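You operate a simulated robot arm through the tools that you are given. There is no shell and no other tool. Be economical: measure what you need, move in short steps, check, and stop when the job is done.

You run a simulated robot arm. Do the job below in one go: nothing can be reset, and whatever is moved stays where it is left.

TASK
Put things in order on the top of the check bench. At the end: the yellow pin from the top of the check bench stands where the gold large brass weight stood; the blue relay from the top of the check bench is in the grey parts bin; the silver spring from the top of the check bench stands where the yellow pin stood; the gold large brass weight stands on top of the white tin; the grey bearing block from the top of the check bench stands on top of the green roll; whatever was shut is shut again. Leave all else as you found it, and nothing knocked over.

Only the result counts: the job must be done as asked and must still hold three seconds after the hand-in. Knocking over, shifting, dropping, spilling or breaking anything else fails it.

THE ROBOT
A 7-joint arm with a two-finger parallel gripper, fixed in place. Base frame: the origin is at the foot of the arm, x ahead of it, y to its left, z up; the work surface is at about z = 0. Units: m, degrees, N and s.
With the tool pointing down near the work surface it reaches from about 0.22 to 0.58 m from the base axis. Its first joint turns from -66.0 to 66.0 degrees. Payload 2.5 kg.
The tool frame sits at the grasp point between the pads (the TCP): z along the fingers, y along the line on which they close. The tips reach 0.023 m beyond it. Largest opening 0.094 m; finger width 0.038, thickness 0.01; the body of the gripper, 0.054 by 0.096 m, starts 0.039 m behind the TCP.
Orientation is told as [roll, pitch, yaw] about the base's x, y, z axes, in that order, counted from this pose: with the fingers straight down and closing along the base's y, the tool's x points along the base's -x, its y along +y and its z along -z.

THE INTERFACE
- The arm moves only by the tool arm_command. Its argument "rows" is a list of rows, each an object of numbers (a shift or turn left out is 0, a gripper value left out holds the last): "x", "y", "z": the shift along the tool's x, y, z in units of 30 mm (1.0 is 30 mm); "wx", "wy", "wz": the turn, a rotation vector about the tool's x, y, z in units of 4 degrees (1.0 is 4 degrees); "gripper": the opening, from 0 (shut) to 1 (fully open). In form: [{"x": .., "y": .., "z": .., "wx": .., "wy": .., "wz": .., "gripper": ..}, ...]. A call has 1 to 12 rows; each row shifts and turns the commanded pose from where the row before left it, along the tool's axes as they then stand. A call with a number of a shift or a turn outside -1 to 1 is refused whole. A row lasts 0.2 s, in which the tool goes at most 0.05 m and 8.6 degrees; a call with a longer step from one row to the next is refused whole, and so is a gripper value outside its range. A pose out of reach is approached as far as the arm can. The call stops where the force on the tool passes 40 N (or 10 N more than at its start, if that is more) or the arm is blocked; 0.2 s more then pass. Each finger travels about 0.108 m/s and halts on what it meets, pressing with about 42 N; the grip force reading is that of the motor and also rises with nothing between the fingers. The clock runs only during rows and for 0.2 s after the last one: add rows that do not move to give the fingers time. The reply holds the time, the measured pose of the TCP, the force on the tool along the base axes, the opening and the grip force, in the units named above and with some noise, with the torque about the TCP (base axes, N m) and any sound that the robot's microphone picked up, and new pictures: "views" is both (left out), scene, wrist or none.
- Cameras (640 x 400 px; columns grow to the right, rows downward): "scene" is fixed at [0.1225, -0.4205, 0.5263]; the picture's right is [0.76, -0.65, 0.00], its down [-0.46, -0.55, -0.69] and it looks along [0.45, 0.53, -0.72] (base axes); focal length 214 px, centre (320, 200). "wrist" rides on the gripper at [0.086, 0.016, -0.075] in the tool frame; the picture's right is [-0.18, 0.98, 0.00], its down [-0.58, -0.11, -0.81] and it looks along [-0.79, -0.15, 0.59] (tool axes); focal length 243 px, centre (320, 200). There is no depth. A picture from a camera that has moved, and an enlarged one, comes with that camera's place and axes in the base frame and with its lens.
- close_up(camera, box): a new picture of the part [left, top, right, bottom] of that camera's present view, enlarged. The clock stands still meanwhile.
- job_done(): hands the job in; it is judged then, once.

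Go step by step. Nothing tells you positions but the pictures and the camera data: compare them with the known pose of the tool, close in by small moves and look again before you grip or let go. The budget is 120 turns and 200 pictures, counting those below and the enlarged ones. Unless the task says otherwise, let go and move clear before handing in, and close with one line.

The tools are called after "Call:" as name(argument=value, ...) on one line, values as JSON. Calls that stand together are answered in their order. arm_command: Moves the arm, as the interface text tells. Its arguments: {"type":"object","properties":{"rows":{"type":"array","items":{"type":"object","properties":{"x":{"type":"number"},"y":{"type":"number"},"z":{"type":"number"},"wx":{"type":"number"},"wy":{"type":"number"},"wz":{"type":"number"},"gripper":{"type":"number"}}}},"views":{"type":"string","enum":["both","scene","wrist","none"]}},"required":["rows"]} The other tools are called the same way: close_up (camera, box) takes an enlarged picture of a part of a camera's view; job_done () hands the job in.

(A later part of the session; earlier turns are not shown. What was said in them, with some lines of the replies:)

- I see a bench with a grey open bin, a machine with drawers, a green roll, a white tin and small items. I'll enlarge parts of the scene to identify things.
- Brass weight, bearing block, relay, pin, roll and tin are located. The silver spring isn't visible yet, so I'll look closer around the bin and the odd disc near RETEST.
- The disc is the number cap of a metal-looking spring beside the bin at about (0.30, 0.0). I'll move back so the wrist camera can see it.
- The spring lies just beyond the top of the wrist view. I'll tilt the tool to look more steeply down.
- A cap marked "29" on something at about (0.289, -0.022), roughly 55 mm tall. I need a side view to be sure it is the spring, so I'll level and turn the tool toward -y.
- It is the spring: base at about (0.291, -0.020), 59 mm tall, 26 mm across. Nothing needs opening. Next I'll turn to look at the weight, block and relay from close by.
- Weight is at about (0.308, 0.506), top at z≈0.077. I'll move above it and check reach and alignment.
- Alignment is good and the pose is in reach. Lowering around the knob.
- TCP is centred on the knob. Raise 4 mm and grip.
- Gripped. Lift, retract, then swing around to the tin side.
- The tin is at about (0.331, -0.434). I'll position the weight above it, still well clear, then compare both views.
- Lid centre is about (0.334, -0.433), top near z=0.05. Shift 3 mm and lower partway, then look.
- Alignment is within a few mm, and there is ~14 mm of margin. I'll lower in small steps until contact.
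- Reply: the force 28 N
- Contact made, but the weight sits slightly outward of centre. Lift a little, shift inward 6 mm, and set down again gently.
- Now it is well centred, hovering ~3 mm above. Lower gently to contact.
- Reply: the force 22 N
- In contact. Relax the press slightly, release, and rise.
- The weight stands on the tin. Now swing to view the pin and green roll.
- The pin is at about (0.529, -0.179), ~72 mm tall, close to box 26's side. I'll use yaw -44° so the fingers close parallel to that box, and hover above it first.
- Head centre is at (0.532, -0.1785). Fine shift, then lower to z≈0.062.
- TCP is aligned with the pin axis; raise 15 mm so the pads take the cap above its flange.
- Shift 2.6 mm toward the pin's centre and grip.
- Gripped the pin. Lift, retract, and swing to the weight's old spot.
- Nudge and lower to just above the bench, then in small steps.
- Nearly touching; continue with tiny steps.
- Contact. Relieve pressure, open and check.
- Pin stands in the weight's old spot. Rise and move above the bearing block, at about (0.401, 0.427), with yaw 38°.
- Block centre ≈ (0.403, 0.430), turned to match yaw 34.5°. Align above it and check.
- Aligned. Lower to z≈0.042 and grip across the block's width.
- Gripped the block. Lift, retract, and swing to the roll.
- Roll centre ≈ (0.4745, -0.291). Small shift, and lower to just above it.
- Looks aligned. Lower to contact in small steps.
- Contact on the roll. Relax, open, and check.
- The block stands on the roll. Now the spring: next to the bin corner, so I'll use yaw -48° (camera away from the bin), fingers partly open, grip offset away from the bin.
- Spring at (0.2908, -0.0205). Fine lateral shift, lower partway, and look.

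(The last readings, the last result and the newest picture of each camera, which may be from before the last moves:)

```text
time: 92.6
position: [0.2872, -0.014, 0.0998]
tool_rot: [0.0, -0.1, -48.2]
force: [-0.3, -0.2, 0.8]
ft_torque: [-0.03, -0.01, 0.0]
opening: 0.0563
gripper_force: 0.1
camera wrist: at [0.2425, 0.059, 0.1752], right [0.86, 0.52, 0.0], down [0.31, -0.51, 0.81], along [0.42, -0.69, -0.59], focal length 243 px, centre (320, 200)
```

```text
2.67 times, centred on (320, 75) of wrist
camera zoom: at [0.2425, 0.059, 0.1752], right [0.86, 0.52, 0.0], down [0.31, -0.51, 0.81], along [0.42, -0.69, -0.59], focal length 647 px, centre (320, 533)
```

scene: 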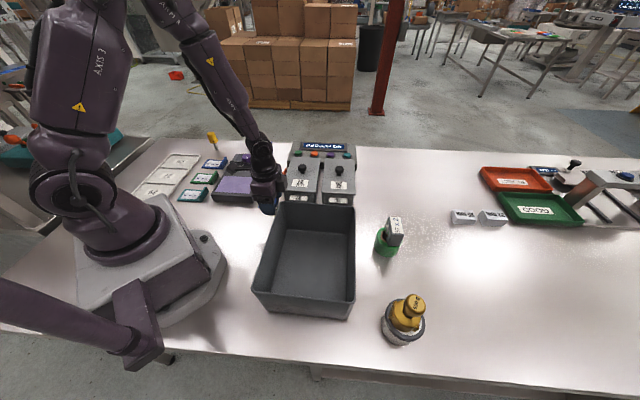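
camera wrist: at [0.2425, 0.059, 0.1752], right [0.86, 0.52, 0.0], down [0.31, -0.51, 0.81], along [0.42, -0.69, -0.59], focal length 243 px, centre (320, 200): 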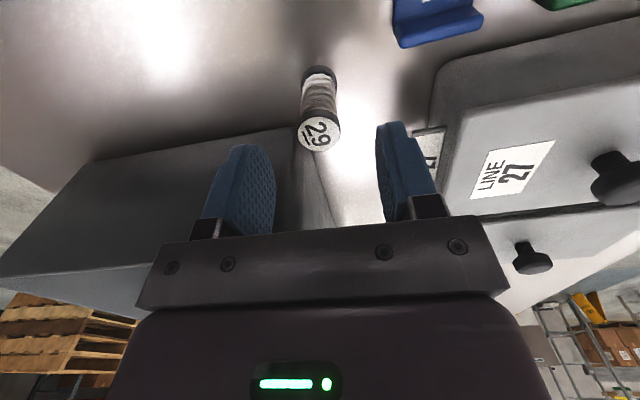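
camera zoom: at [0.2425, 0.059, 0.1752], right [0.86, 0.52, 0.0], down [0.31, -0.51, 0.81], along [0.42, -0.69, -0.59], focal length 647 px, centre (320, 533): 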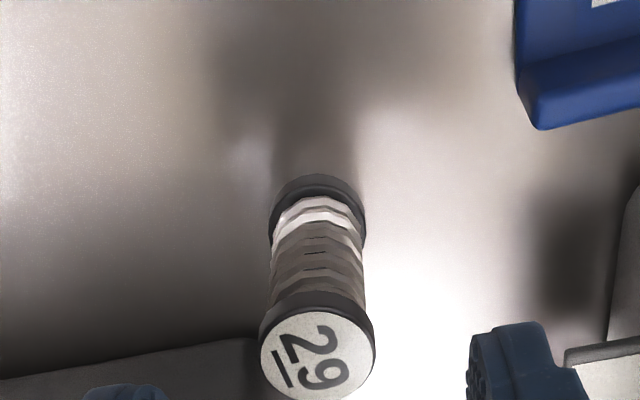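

Good. Lower to z≈0.047.

Call:
arm_command(rows=[{"y": -0.04, "z": 0.5}, {"z": 0.5}, {"z": 0.5}, {"z": 0.25}, {}], views="wrist")

Call:
close_up(camera="scene", box=[240, 170, 320, 230])

```text
time: 93.8
position: [0.2859, -0.0157, 0.0488]
tool_rot: [0.1, 0.0, -48.2]
force: [0.5, 0.1, 0.7]
ft_torque: [-0.01, -0.01, 0.0]
opening: 0.0563
gripper_force: 0.0
camera wrist: at [0.2408, 0.0594, 0.1235], right [0.86, 0.52, 0.0], down [0.31, -0.51, 0.81], along [0.42, -0.69, -0.59], focal length 243 px, centre (320, 200)
```

wrist: 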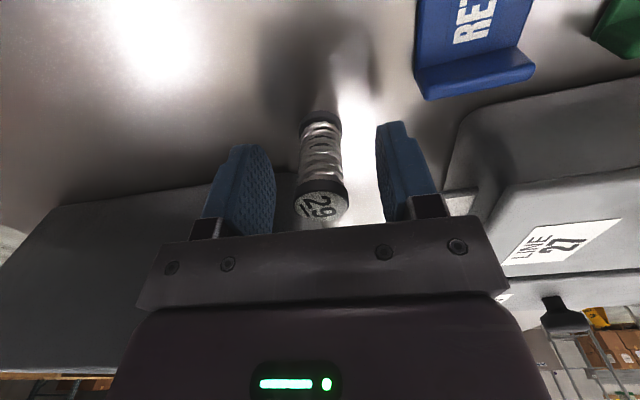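

```text
6.67 times, centred on (280, 200) of scene
camera zoom: at [0.1225, -0.4205, 0.5263], right [0.76, -0.65, 0.0], down [-0.46, -0.55, -0.69], along [0.45, 0.53, -0.72], focal length 1430 px, centre (587, 200)
```

zoom: 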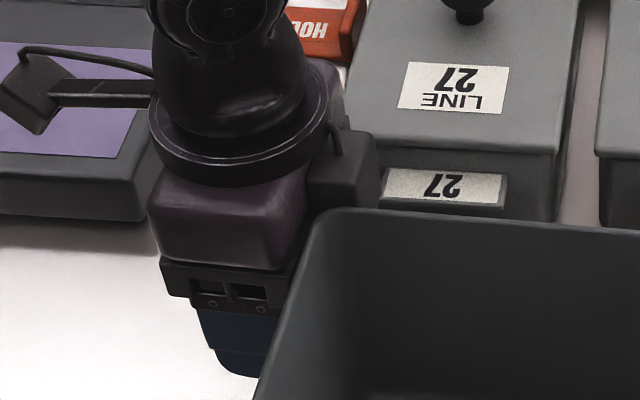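

Clear of the bin. Grip.

Call:
arm_command(rows=[{"gripper": 0.4}, {"gripper": 0}, {"gripper": 0}, {"gripper": 0}, {}], views="wrist")

```text
time: 95.0
position: [0.2853, -0.0153, 0.0492]
tool_rot: [0.1, 0.1, -48.2]
force: [0.1, 0.2, -0.5]
ft_torque: [0.02, 0.02, -0.02]
opening: 0.0255
gripper_force: 42.0
camera wrist: at [0.2408, 0.0593, 0.1237], right [0.86, 0.52, 0.0], down [0.31, -0.51, 0.81], along [0.42, -0.69, -0.59], focal length 243 px, centre (320, 200)
```

wrist: 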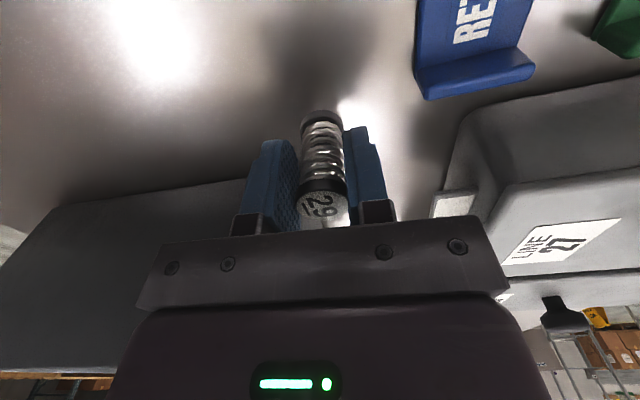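

Gripped. Lift straight up and carry to the pin's old spot.

Call:
arm_command(rows=[{"z": -0.5}, {"z": -1}, {"z": -1}, {"z": -1}, {"z": -1}, {"z": -1}, {"z": -1}, {"wz": -1}], views="none")

Call:
arm_command(rows=[{"x": -0.945, "y": 0.18}, {"x": -0.945, "y": 0.18}, {"x": -0.945, "y": 0.18}, {"x": -0.945, "y": 0.18}, {"x": -0.945, "y": 0.18}, {"x": -0.945, "y": 0.18}, {"x": -0.945, "y": 0.18}, {"x": -0.945, "y": 0.18}, {"x": -0.945, "y": 0.18}, {"x": -0.945, "y": 0.18}, {"z": 0.8}, {}], views="both")

```text
time: 96.8
position: [0.286, -0.0171, 0.2438]
tool_rot: [0.0, 0.0, -44.2]
force: [-0.4, -0.3, -0.7]
ft_torque: [0.01, 0.02, 0.0]
opening: 0.0256
gripper_force: 42.2
```

```text
time: 99.4
position: [0.5261, -0.1723, 0.222]
tool_rot: [0.1, 0.0, -44.3]
force: [0.8, -0.7, 0.0]
ft_torque: [-0.01, -0.02, 0.0]
opening: 0.0255
gripper_force: 42.0
camera wrist: at [0.4758, -0.1016, 0.2966], right [0.82, 0.58, 0.0], down [0.34, -0.48, 0.81], along [0.46, -0.66, -0.59], focal length 243 px, centre (320, 200)
```

scene: 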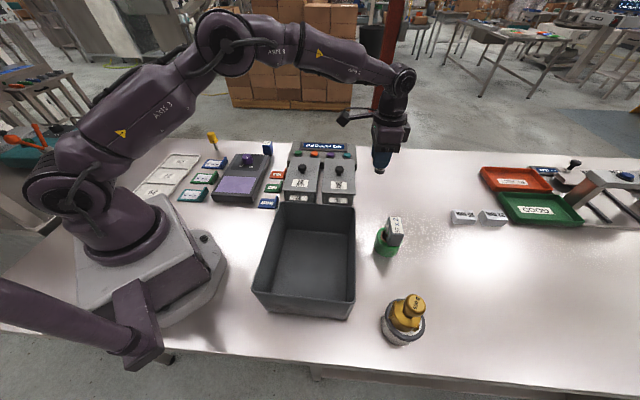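
wrist: 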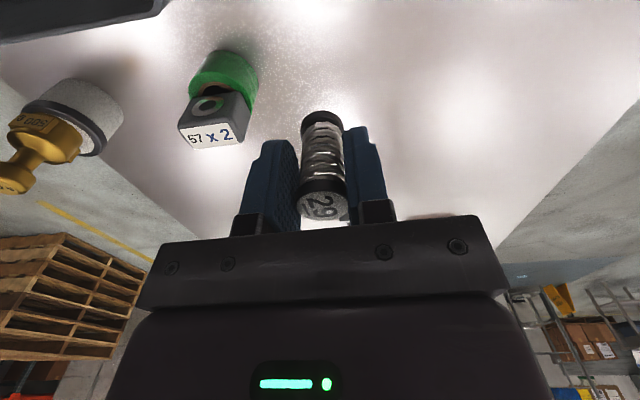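

Lower toward the bench.

Call:
arm_command(rows=[{"x": -0.04, "y": -0.03, "z": 0.8}, {"z": 1}, {"z": 1}, {"z": 1}, {"z": 0.8}, {"z": 0.7}, {}], views="both")

```text
time: 101.0
position: [0.5275, -0.1737, 0.0601]
tool_rot: [-0.1, -0.1, -44.3]
force: [0.1, 0.0, -1.2]
ft_torque: [-0.03, 0.04, -0.03]
opening: 0.0256
gripper_force: 42.2
camera wrist: at [0.478, -0.103, 0.1349], right [0.82, 0.58, 0.0], down [0.34, -0.48, 0.81], along [0.47, -0.66, -0.59], focal length 243 px, centre (320, 200)
```

scene: 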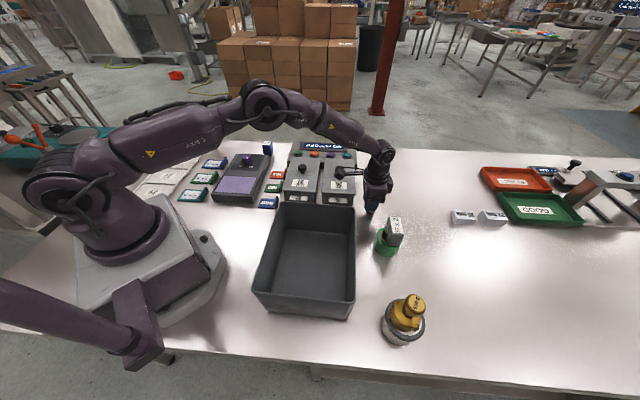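
wrist: 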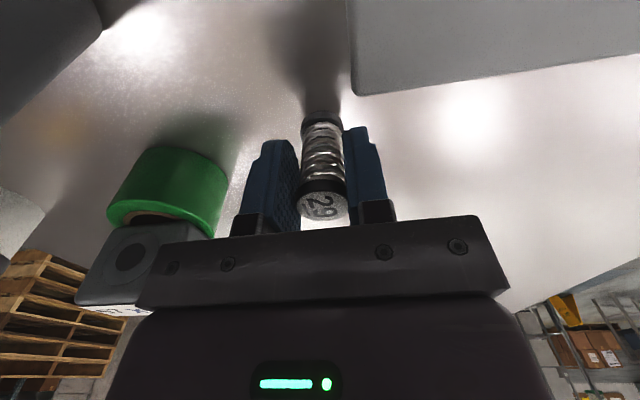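

Call:
arm_command(rows=[{"z": 0.2}, {"z": 0.1}, {}], views="none")

Call:
arm_command(rows=[{"z": 0.03}, {}], views="none")

Call:
arm_command(rows=[{"z": 0.03}, {}], views="none")

Call:
arm_command(rows=[{"z": 0.03}, {}], views="none")

```text
time: 101.8
position: [0.5268, -0.1748, 0.0519]
tool_rot: [0.1, 0.1, -44.1]
force: [0.5, 0.2, -0.3]
ft_torque: [0.02, 0.0, 0.01]
opening: 0.0252
gripper_force: 42.1
```

```text
time: 102.4
position: [0.5273, -0.1757, 0.051]
tool_rot: [-0.1, 0.0, -44.2]
force: [0.3, -0.3, -0.7]
ft_torque: [0.01, 0.02, 0.0]
opening: 0.0255
gripper_force: 41.6
```

```text
time: 103.0
position: [0.5271, -0.1774, 0.05]
tool_rot: [0.0, 0.0, -44.2]
force: [0.9, -0.4, -0.4]
ft_torque: [0.02, 0.02, -0.02]
opening: 0.0256
gripper_force: 42.1
```

```text
time: 103.6
position: [0.5259, -0.1763, 0.0502]
tool_rot: [0.1, -0.1, -44.2]
force: [0.1, 0.6, -1.0]
ft_torque: [-0.01, -0.02, 0.0]
opening: 0.0257
gripper_force: 41.7
```

Call:
arm_command(rows=[{"z": 0.03}, {}], views="none")

Call:
arm_command(rows=[{"z": 0.03}, {}], views="none")

```text
time: 104.2
position: [0.5269, -0.1781, 0.0496]
tool_rot: [0.1, 0.0, -44.2]
force: [-0.7, 1.1, 0.8]
ft_torque: [0.02, 0.03, 0.01]
opening: 0.0256
gripper_force: 42.4
```

```text
time: 104.8
position: [0.5281, -0.1774, 0.0486]
tool_rot: [0.1, -0.1, -44.2]
force: [-4.3, 0.1, 13.3]
ft_torque: [-0.04, 0.21, 0.0]
opening: 0.0256
gripper_force: 42.2
```

Contact. Relax, open modestly, check, then rise.

Call:
arm_command(rows=[{"z": -0.03}, {}, {"gripper": 0.4}, {"gripper": 0.6}, {}], views="wrist")

Call:
arm_command(rows=[{"z": -0.4}, {"z": -1}, {"z": -1}, {"z": -1}, {"z": -1}, {"z": -1, "x": 0.9}, {"z": -0.8, "x": 1}, {"x": 1}, {"x": 1}], views="both")

Call:
close_up(camera="scene", box=[340, 170, 430, 260])

```text
time: 106.0
position: [0.5275, -0.1767, 0.0484]
tool_rot: [0.0, 0.0, -44.2]
force: [0.0, 0.2, 0.6]
ft_torque: [-0.01, -0.02, 0.0]
opening: 0.0564
gripper_force: 0.0
camera wrist: at [0.4768, -0.1046, 0.1228], right [0.82, 0.58, 0.0], down [0.34, -0.48, 0.81], along [0.46, -0.66, -0.59], focal length 243 px, centre (320, 200)
```

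wrist: 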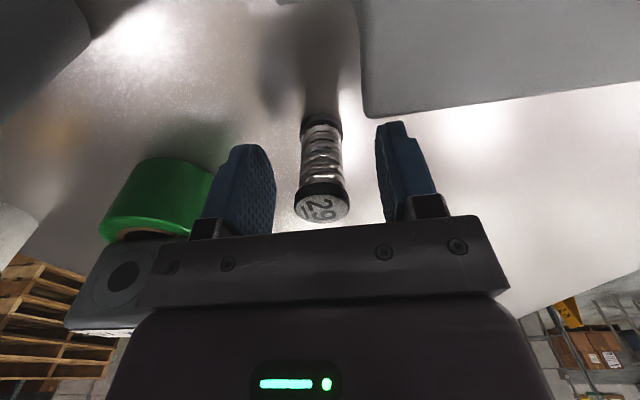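

```text
time: 108.0
position: [0.4413, -0.0945, 0.2329]
tool_rot: [0.1, 0.0, -44.2]
force: [0.8, 0.5, 0.1]
ft_torque: [-0.02, 0.01, 0.0]
opening: 0.0563
gripper_force: 0.1
camera wrist: at [0.3911, -0.0233, 0.307], right [0.82, 0.58, 0.0], down [0.34, -0.48, 0.81], along [0.46, -0.66, -0.59], focal length 243 px, centre (320, 200)
```

scene: 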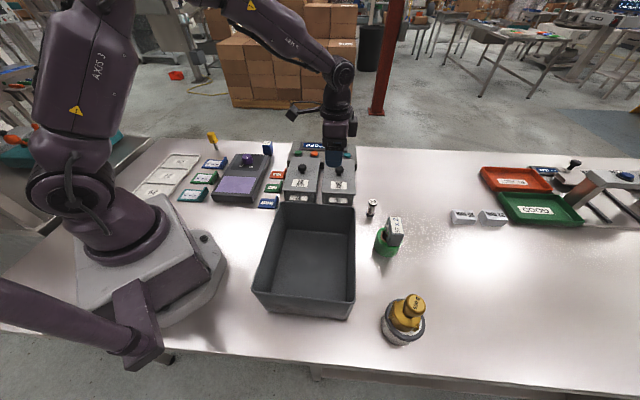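
wrist: 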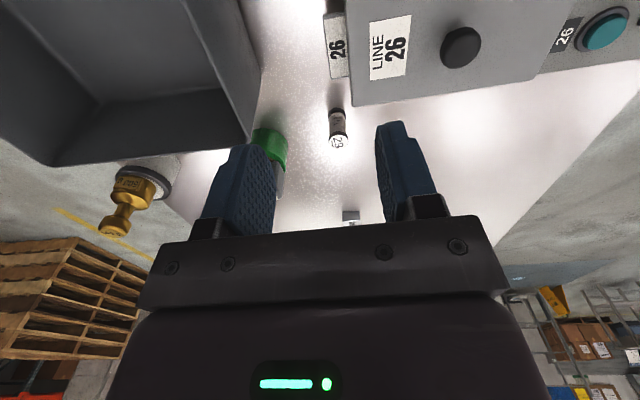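

```text
4.44 times, centred on (385, 215) of scene
camera zoom: at [0.1225, -0.4205, 0.5263], right [0.76, -0.65, 0.0], down [-0.47, -0.55, -0.69], along [0.45, 0.53, -0.72], focal length 953 px, centre (31, 133)
```

zoom: 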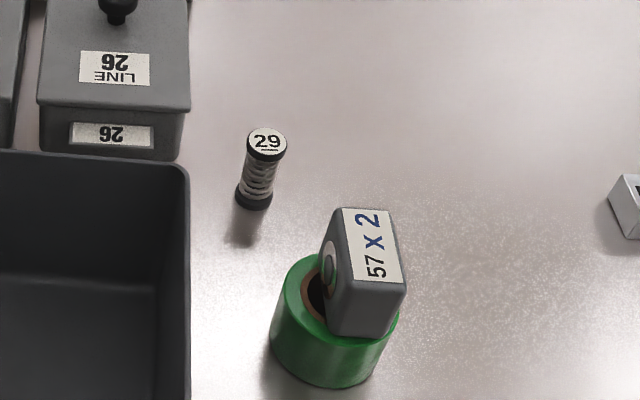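

The spring stands at the pin's old spot. Now the relay at about (0.464, 0.317): go there with yaw -50°, fingers partly open.

Call:
arm_command(rows=[{"wz": 1}, {"wz": 0.45, "gripper": 0.62}], views="none")

Call:
arm_command(rows=[{"x": 0.835, "y": 0.783}, {"x": 0.835, "y": 0.783}, {"x": 0.835, "y": 0.783}, {"x": 0.835, "y": 0.783}, {"x": 0.835, "y": 0.783}, {"x": 0.835, "y": 0.783}, {"x": 0.835, "y": 0.783}, {"x": 0.835, "y": 0.783}, {"x": 0.835, "y": 0.783}, {"x": 0.835, "y": 0.783}, {"x": 0.835, "y": 0.783}, {"x": 0.835, "y": 0.783}], views="none")

Call:
arm_command(rows=[{"z": 0.6}, {"z": 0.4}, {}], views="both")

Call:
close_up(camera="wrist", box=[200, 0, 440, 150])

```text
time: 108.6
position: [0.4418, -0.0953, 0.2342]
tool_rot: [0.0, -0.1, -49.9]
force: [0.3, -0.3, 0.2]
ft_torque: [-0.01, 0.03, 0.02]
opening: 0.0583
gripper_force: 0.1
```

```text
time: 111.2
position: [0.4664, 0.3193, 0.2317]
tool_rot: [0.0, 0.0, -50.0]
force: [0.7, 0.2, -0.8]
ft_torque: [0.01, 0.0, 0.02]
opening: 0.0582
gripper_force: 0.1
```

```text
time: 112.0
position: [0.4657, 0.3178, 0.2039]
tool_rot: [0.1, 0.0, -50.0]
force: [0.1, 0.8, 0.4]
ft_torque: [-0.02, 0.02, 0.02]
opening: 0.0584
gripper_force: 0.0
camera wrist: at [0.4234, 0.3941, 0.2783], right [0.87, 0.49, 0.0], down [0.29, -0.52, 0.81], along [0.4, -0.7, -0.59], focal length 243 px, centre (320, 200)
```

scene: 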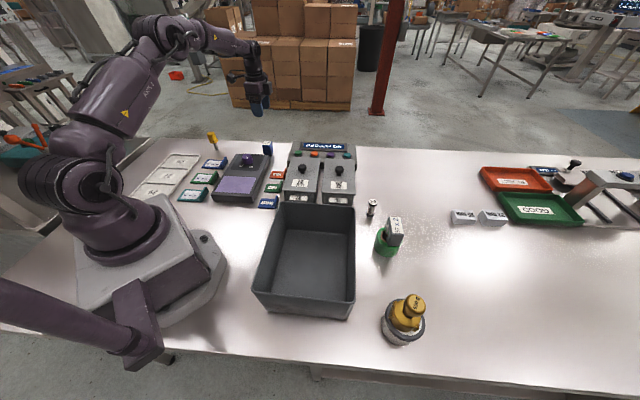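
wrist: 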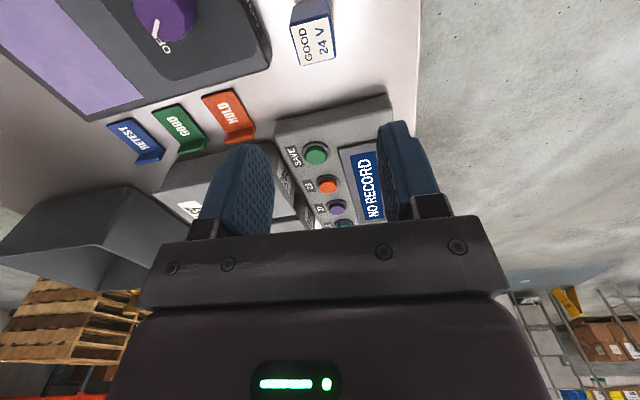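

```text
2.67 times, centred on (320, 75) of wrist
camera zoom: at [0.4234, 0.3941, 0.2783], right [0.87, 0.49, 0.0], down [0.29, -0.52, 0.81], along [0.4, -0.7, -0.59], focal length 647 px, centre (320, 533)
```

zoom: 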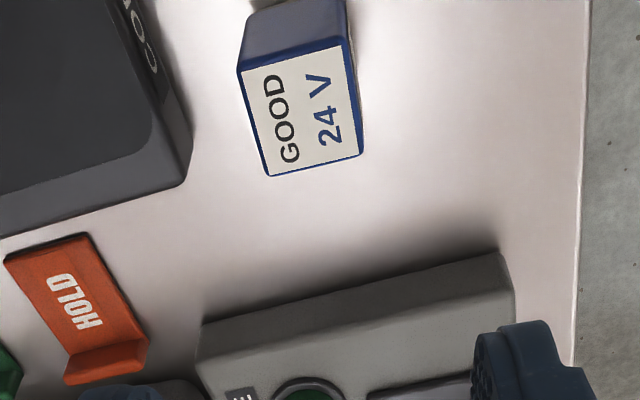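

Relay centre ≈ (0.462, 0.319). Small correction, lower partway and look.

Call:
arm_command(rows=[{"x": 0.07, "y": -0.1, "z": 0.8}, {"z": 1}, {"z": 1}, {"z": 0.6}, {}], views="wrist")

Call:
close_up(camera="wrist", box=[200, 40, 440, 190])

```text
time: 113.2
position: [0.4618, 0.3161, 0.1014]
tool_rot: [0.0, 0.1, -50.0]
force: [0.0, -0.4, -0.8]
ft_torque: [-0.03, 0.02, 0.01]
opening: 0.0584
gripper_force: 0.0
camera wrist: at [0.4184, 0.393, 0.1769], right [0.87, 0.49, 0.0], down [0.29, -0.52, 0.81], along [0.4, -0.7, -0.59], focal length 243 px, centre (320, 200)
```

wrist: 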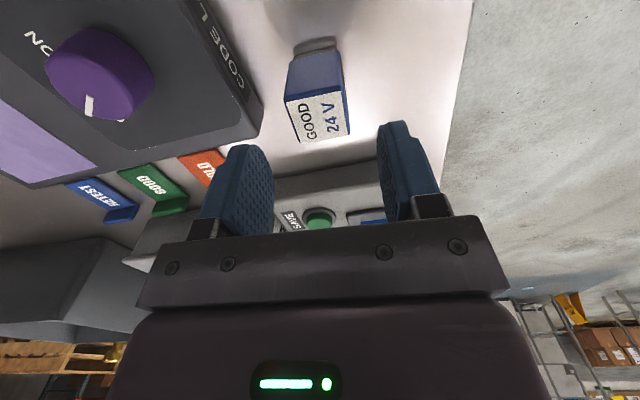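

```text
2.67 times, centred on (320, 115) of wrist
camera zoom: at [0.4184, 0.393, 0.1769], right [0.87, 0.49, 0.0], down [0.29, -0.52, 0.81], along [0.4, -0.7, -0.59], focal length 647 px, centre (320, 427)
```

zoom: 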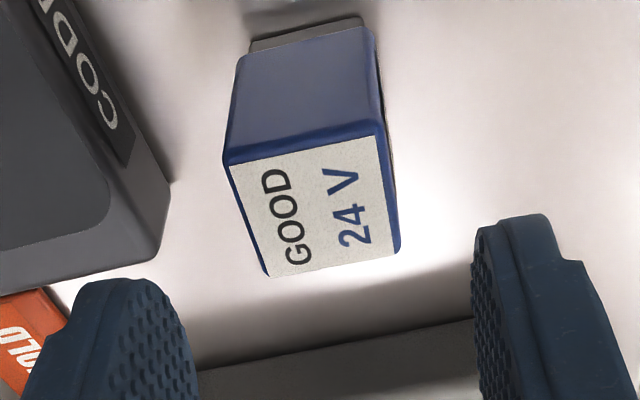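

Aligned. To keep clear of the purple box I'll narrow the opening to ~46 mm and lower.

Call:
arm_command(rows=[{"x": 0.06, "y": 0.02, "gripper": 0.49}, {"z": 0.5}, {"z": 0.5}, {"z": 0.3}, {}], views="wrist")

Call:
close_up(camera="wrist", box=[160, 60, 440, 235])

```text
time: 114.4
position: [0.4601, 0.3168, 0.0612]
tool_rot: [0.0, 0.0, -50.1]
force: [0.8, -0.1, 0.3]
ft_torque: [0.03, 0.02, -0.05]
opening: 0.0458
gripper_force: 0.1
camera wrist: at [0.4174, 0.3935, 0.1369], right [0.87, 0.49, 0.0], down [0.29, -0.52, 0.81], along [0.4, -0.7, -0.59], focal length 243 px, centre (320, 200)
```

wrist: 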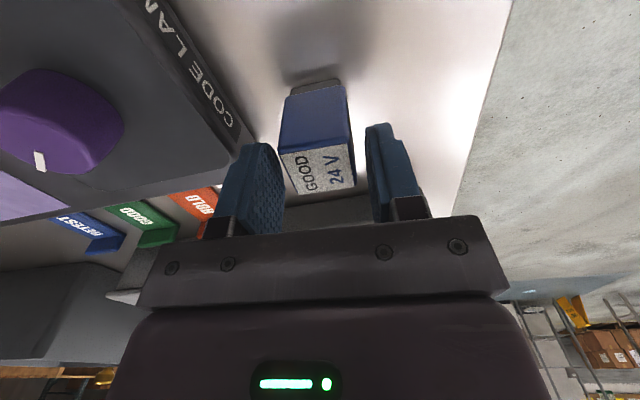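

```text
2.29 times, centred on (300, 148) of wrist
camera zoom: at [0.4174, 0.3935, 0.1369], right [0.87, 0.49, 0.0], down [0.29, -0.52, 0.81], along [0.4, -0.7, -0.59], focal length 555 px, centre (366, 320)
```

zoom: 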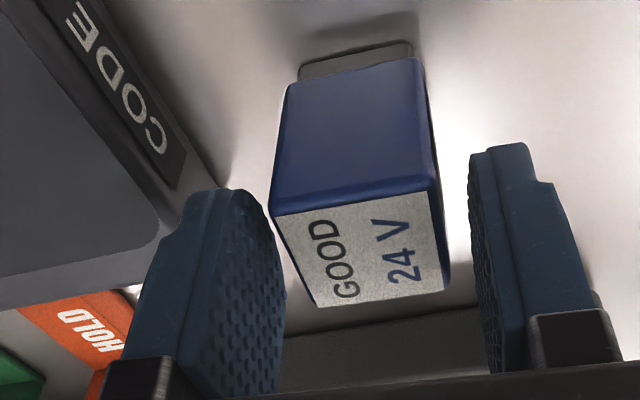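

Lower 6 mm more (tips at z≈0.032, 20 mm overlap) and grip.

Call:
arm_command(rows=[{"z": 0.2}, {}, {"gripper": 0.2}, {"gripper": 0}, {"gripper": 0}, {"gripper": 0}], views="wrist")

```text
time: 115.8
position: [0.4604, 0.3168, 0.0565]
tool_rot: [0.0, 0.0, -50.0]
force: [0.6, 0.3, -0.3]
ft_torque: [0.0, 0.01, -0.01]
opening: 0.0331
gripper_force: 42.2
camera wrist: at [0.4173, 0.3935, 0.1315], right [0.87, 0.49, 0.0], down [0.29, -0.52, 0.81], along [0.4, -0.7, -0.59], focal length 243 px, centre (320, 200)
```

wrist: 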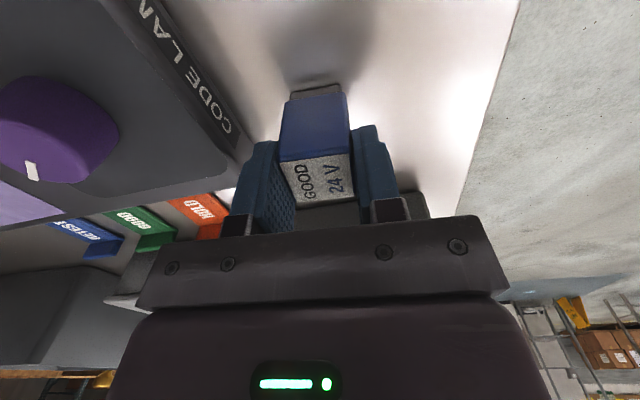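

Gripped. Lift and carry to above the bin.

Call:
arm_command(rows=[{"z": -0.5}, {"z": -1}, {"z": -1}, {"z": -1}, {"z": -1}, {"z": -1}, {"z": -1}, {"z": -0.7}], views="none")

Call:
arm_command(rows=[{"x": -0.592, "y": -0.988}, {"x": -0.592, "y": -0.988}, {"x": -0.592, "y": -0.988}, {"x": -0.592, "y": -0.988}, {"x": -0.592, "y": -0.988}, {"x": -0.592, "y": -0.988}, {"x": -0.592, "y": -0.988}, {"x": -0.592, "y": -0.988}], views="none")

Call:
arm_command(rows=[{"x": -0.592, "y": -0.988}, {"x": -0.592, "y": -0.988}, {"x": -0.592, "y": -0.988}, {"x": -0.592, "y": -0.988}, {"x": -0.592, "y": -0.988}, {"x": -0.592, "y": -0.988}, {"x": -0.592, "y": -0.988}, {"x": -0.592, "y": -0.988}, {}], views="both")

```text
time: 117.6
position: [0.4606, 0.3155, 0.2718]
tool_rot: [0.0, 0.0, -50.1]
force: [0.4, 0.6, -1.2]
ft_torque: [-0.01, 0.0, 0.0]
opening: 0.0333
gripper_force: 42.0
```

```text
time: 119.4
position: [0.3702, 0.0581, 0.2743]
tool_rot: [0.1, 0.0, -49.9]
force: [0.7, -0.5, -1.5]
ft_torque: [-0.01, -0.01, 0.02]
opening: 0.0332
gripper_force: 41.7
```

```text
time: 121.4
position: [0.2827, -0.2065, 0.275]
tool_rot: [0.0, -0.1, -49.9]
force: [0.7, 0.0, -0.3]
ft_torque: [-0.04, -0.03, 0.03]
opening: 0.0334
gripper_force: 41.9
camera wrist: at [0.2389, -0.1303, 0.3492], right [0.87, 0.49, 0.0], down [0.29, -0.52, 0.81], along [0.4, -0.7, -0.59], focal length 243 px, centre (320, 200)
```

scene: 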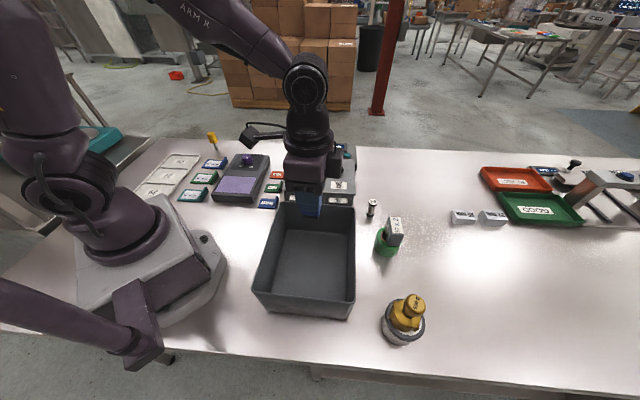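
wrist: 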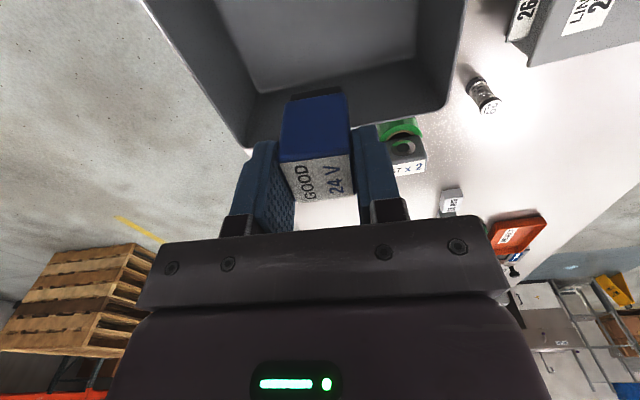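

Over the bin centre. Shift 30 mm away from the camera-side wall and lower into the bin.

Call:
arm_command(rows=[{"x": -1}, {"z": 1}, {"z": 1}, {"z": 1}, {"z": 1}, {"z": 0.8}, {}], views="both")

```text
time: 123.0
position: [0.3, -0.2273, 0.1302]
tool_rot: [-0.1, 0.0, -50.1]
force: [-0.6, -0.1, -0.7]
ft_torque: [0.03, -0.01, 0.04]
opening: 0.0331
gripper_force: 42.2
camera wrist: at [0.2574, -0.1515, 0.2052], right [0.87, 0.49, 0.0], down [0.29, -0.52, 0.81], along [0.4, -0.7, -0.59], focal length 243 px, centre (320, 200)
```

scene: 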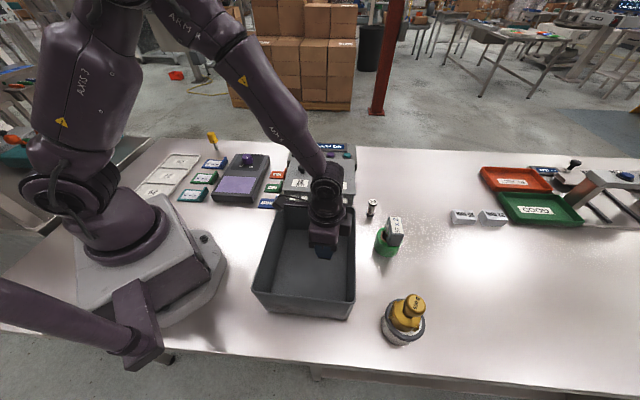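
wrist: 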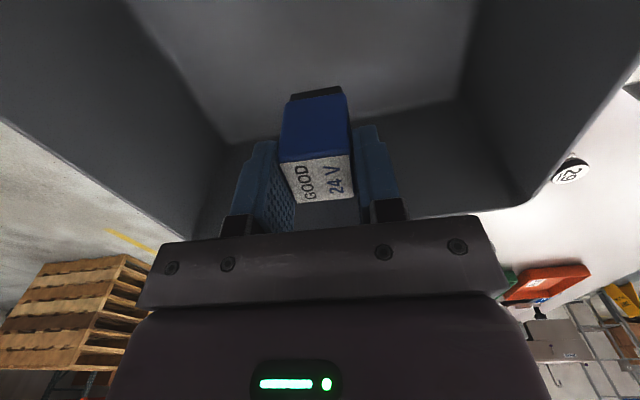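

Call:
arm_command(rows=[{"z": 0.6}, {"z": 0.6}, {"z": 0.5}, {"z": 0.3}, {}], views="both")

Call:
arm_command(rows=[{"z": 0.08}, {"z": 0.06}, {}], views="none")

```text
time: 124.2
position: [0.3, -0.2277, 0.0702]
tool_rot: [0.0, 0.0, -50.0]
force: [0.1, 0.2, -0.3]
ft_torque: [0.03, 0.01, 0.01]
opening: 0.0332
gripper_force: 42.3
camera wrist: at [0.2581, -0.1513, 0.1443], right [0.87, 0.49, 0.0], down [0.29, -0.52, 0.81], along [0.4, -0.7, -0.59], focal length 243 px, centre (320, 200)
```

scene: 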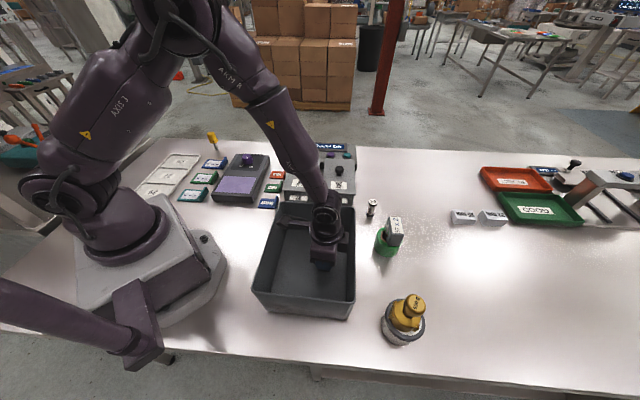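
wrist: 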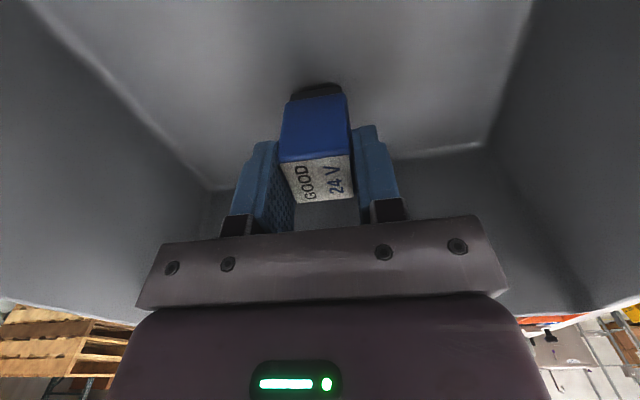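

```text
time: 125.0
position: [0.3004, -0.2267, 0.0643]
tool_rot: [0.0, 0.0, -50.0]
force: [-0.3, 0.1, -0.3]
ft_torque: [-0.02, 0.01, 0.01]
opening: 0.033
gripper_force: 42.0
```

Call:
arm_command(rows=[{"z": 0.05}, {}], views="none")

Call:
arm_command(rows=[{"z": 0.04}, {}], views="none")

Call:
arm_command(rows=[{"z": 0.04}, {}], views="none")

```text
time: 125.6
position: [0.3002, -0.2268, 0.0636]
tool_rot: [0.0, 0.0, -49.9]
force: [-0.3, -0.2, -0.1]
ft_torque: [-0.01, 0.02, 0.01]
opening: 0.0332
gripper_force: 41.8
```

```text
time: 126.2
position: [0.3008, -0.2279, 0.0628]
tool_rot: [0.1, 0.0, -50.0]
force: [-2.0, 0.8, 7.6]
ft_torque: [0.16, 0.09, 0.01]
opening: 0.0331
gripper_force: 42.2
```

```text
time: 126.8
position: [0.2992, -0.2283, 0.0624]
tool_rot: [0.0, 0.0, -50.0]
force: [-4.8, 7.8, 30.0]
ft_torque: [0.36, 0.31, -0.01]
opening: 0.0333
gripper_force: 42.1
```

Touching the bin floor. Relax, release, rise out of the bin.

Call:
arm_command(rows=[{"z": -0.05}, {}, {"gripper": 0.5}, {"gripper": 0.7}, {}], views="none")

Call:
arm_command(rows=[{"z": -0.5}, {"z": -1}, {"z": -1}, {"z": -1}, {"z": -1}, {"z": -1}, {"z": -1}, {"z": -1}, {"x": 1}, {"x": 1}, {"x": 1}, {"x": 1}], views="both")

Call:
close_up(camera="scene", box=[240, 180, 440, 350])

Call:
close_up(camera="scene", box=[170, 120, 290, 210])

```text
time: 128.0
position: [0.3003, -0.2278, 0.0633]
tool_rot: [0.0, 0.0, -50.0]
force: [-0.1, 0.4, 0.8]
ft_torque: [0.03, 0.02, 0.01]
opening: 0.0659
gripper_force: 0.0
```

```text
time: 130.6
position: [0.227, -0.1334, 0.2841]
tool_rot: [0.1, 0.1, -50.0]
force: [0.4, -0.2, 0.3]
ft_torque: [0.0, -0.03, -0.03]
opening: 0.0659
gripper_force: 0.1
camera wrist: at [0.1835, -0.0587, 0.3602], right [0.87, 0.49, 0.0], down [0.29, -0.52, 0.81], along [0.4, -0.7, -0.59], focal length 243 px, centre (320, 200)
```

scene: 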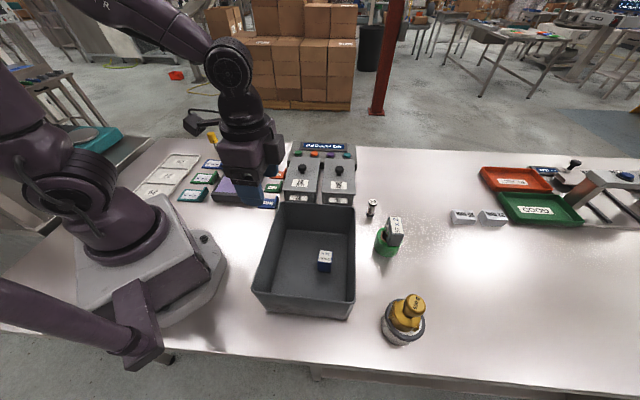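
wrist: 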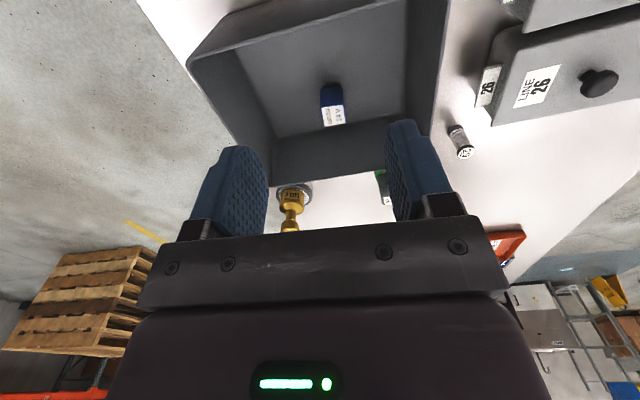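

```text
2.35 times, centred on (340, 265) of scene
camera zoom: at [0.1225, -0.4205, 0.5263], right [0.76, -0.65, 0.0], down [-0.46, -0.55, -0.69], along [0.45, 0.53, -0.72], focal length 505 px, centre (273, 47)
```

zoom: 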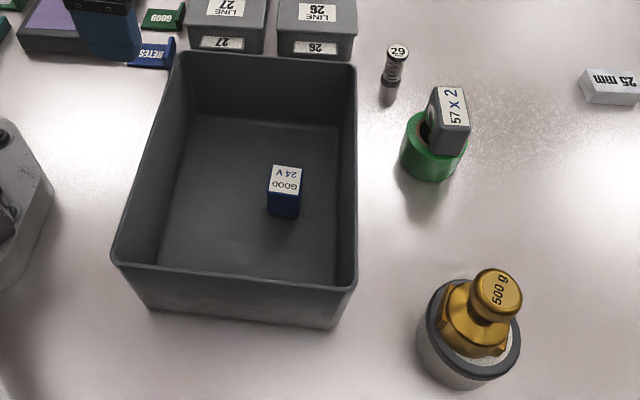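

```text
4.44 times, centred on (230, 165) of scene
camera zoom: at [0.1225, -0.4205, 0.5263], right [0.76, -0.65, 0.0], down [-0.46, -0.55, -0.69], along [0.45, 0.53, -0.72], focal length 953 px, centre (720, 356)
```

zoom: 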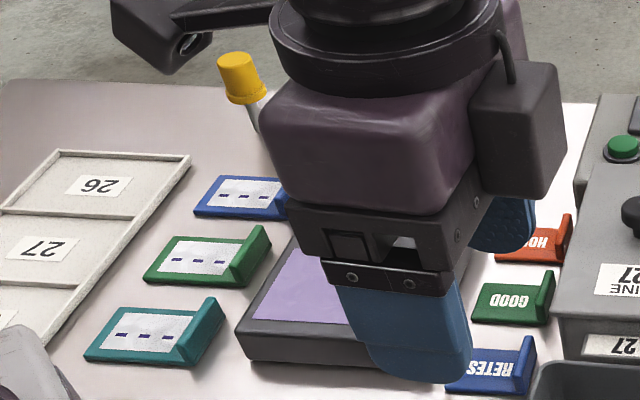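

Everything is in place: pin, spring, weight on tin, block on roll, relay in bin. Nothing was opened or disturbed, and the gripper is clear, so I'm handing in.

Call:
job_done()

```text
The job is handed in.
```

The job is handed in. All five items were where you asked in the last pictures, with nothing opened or knocked over. The spring is about 5 mm off the pin's old spot, and the bearing block is about 5 mm off-centre on the green roll.
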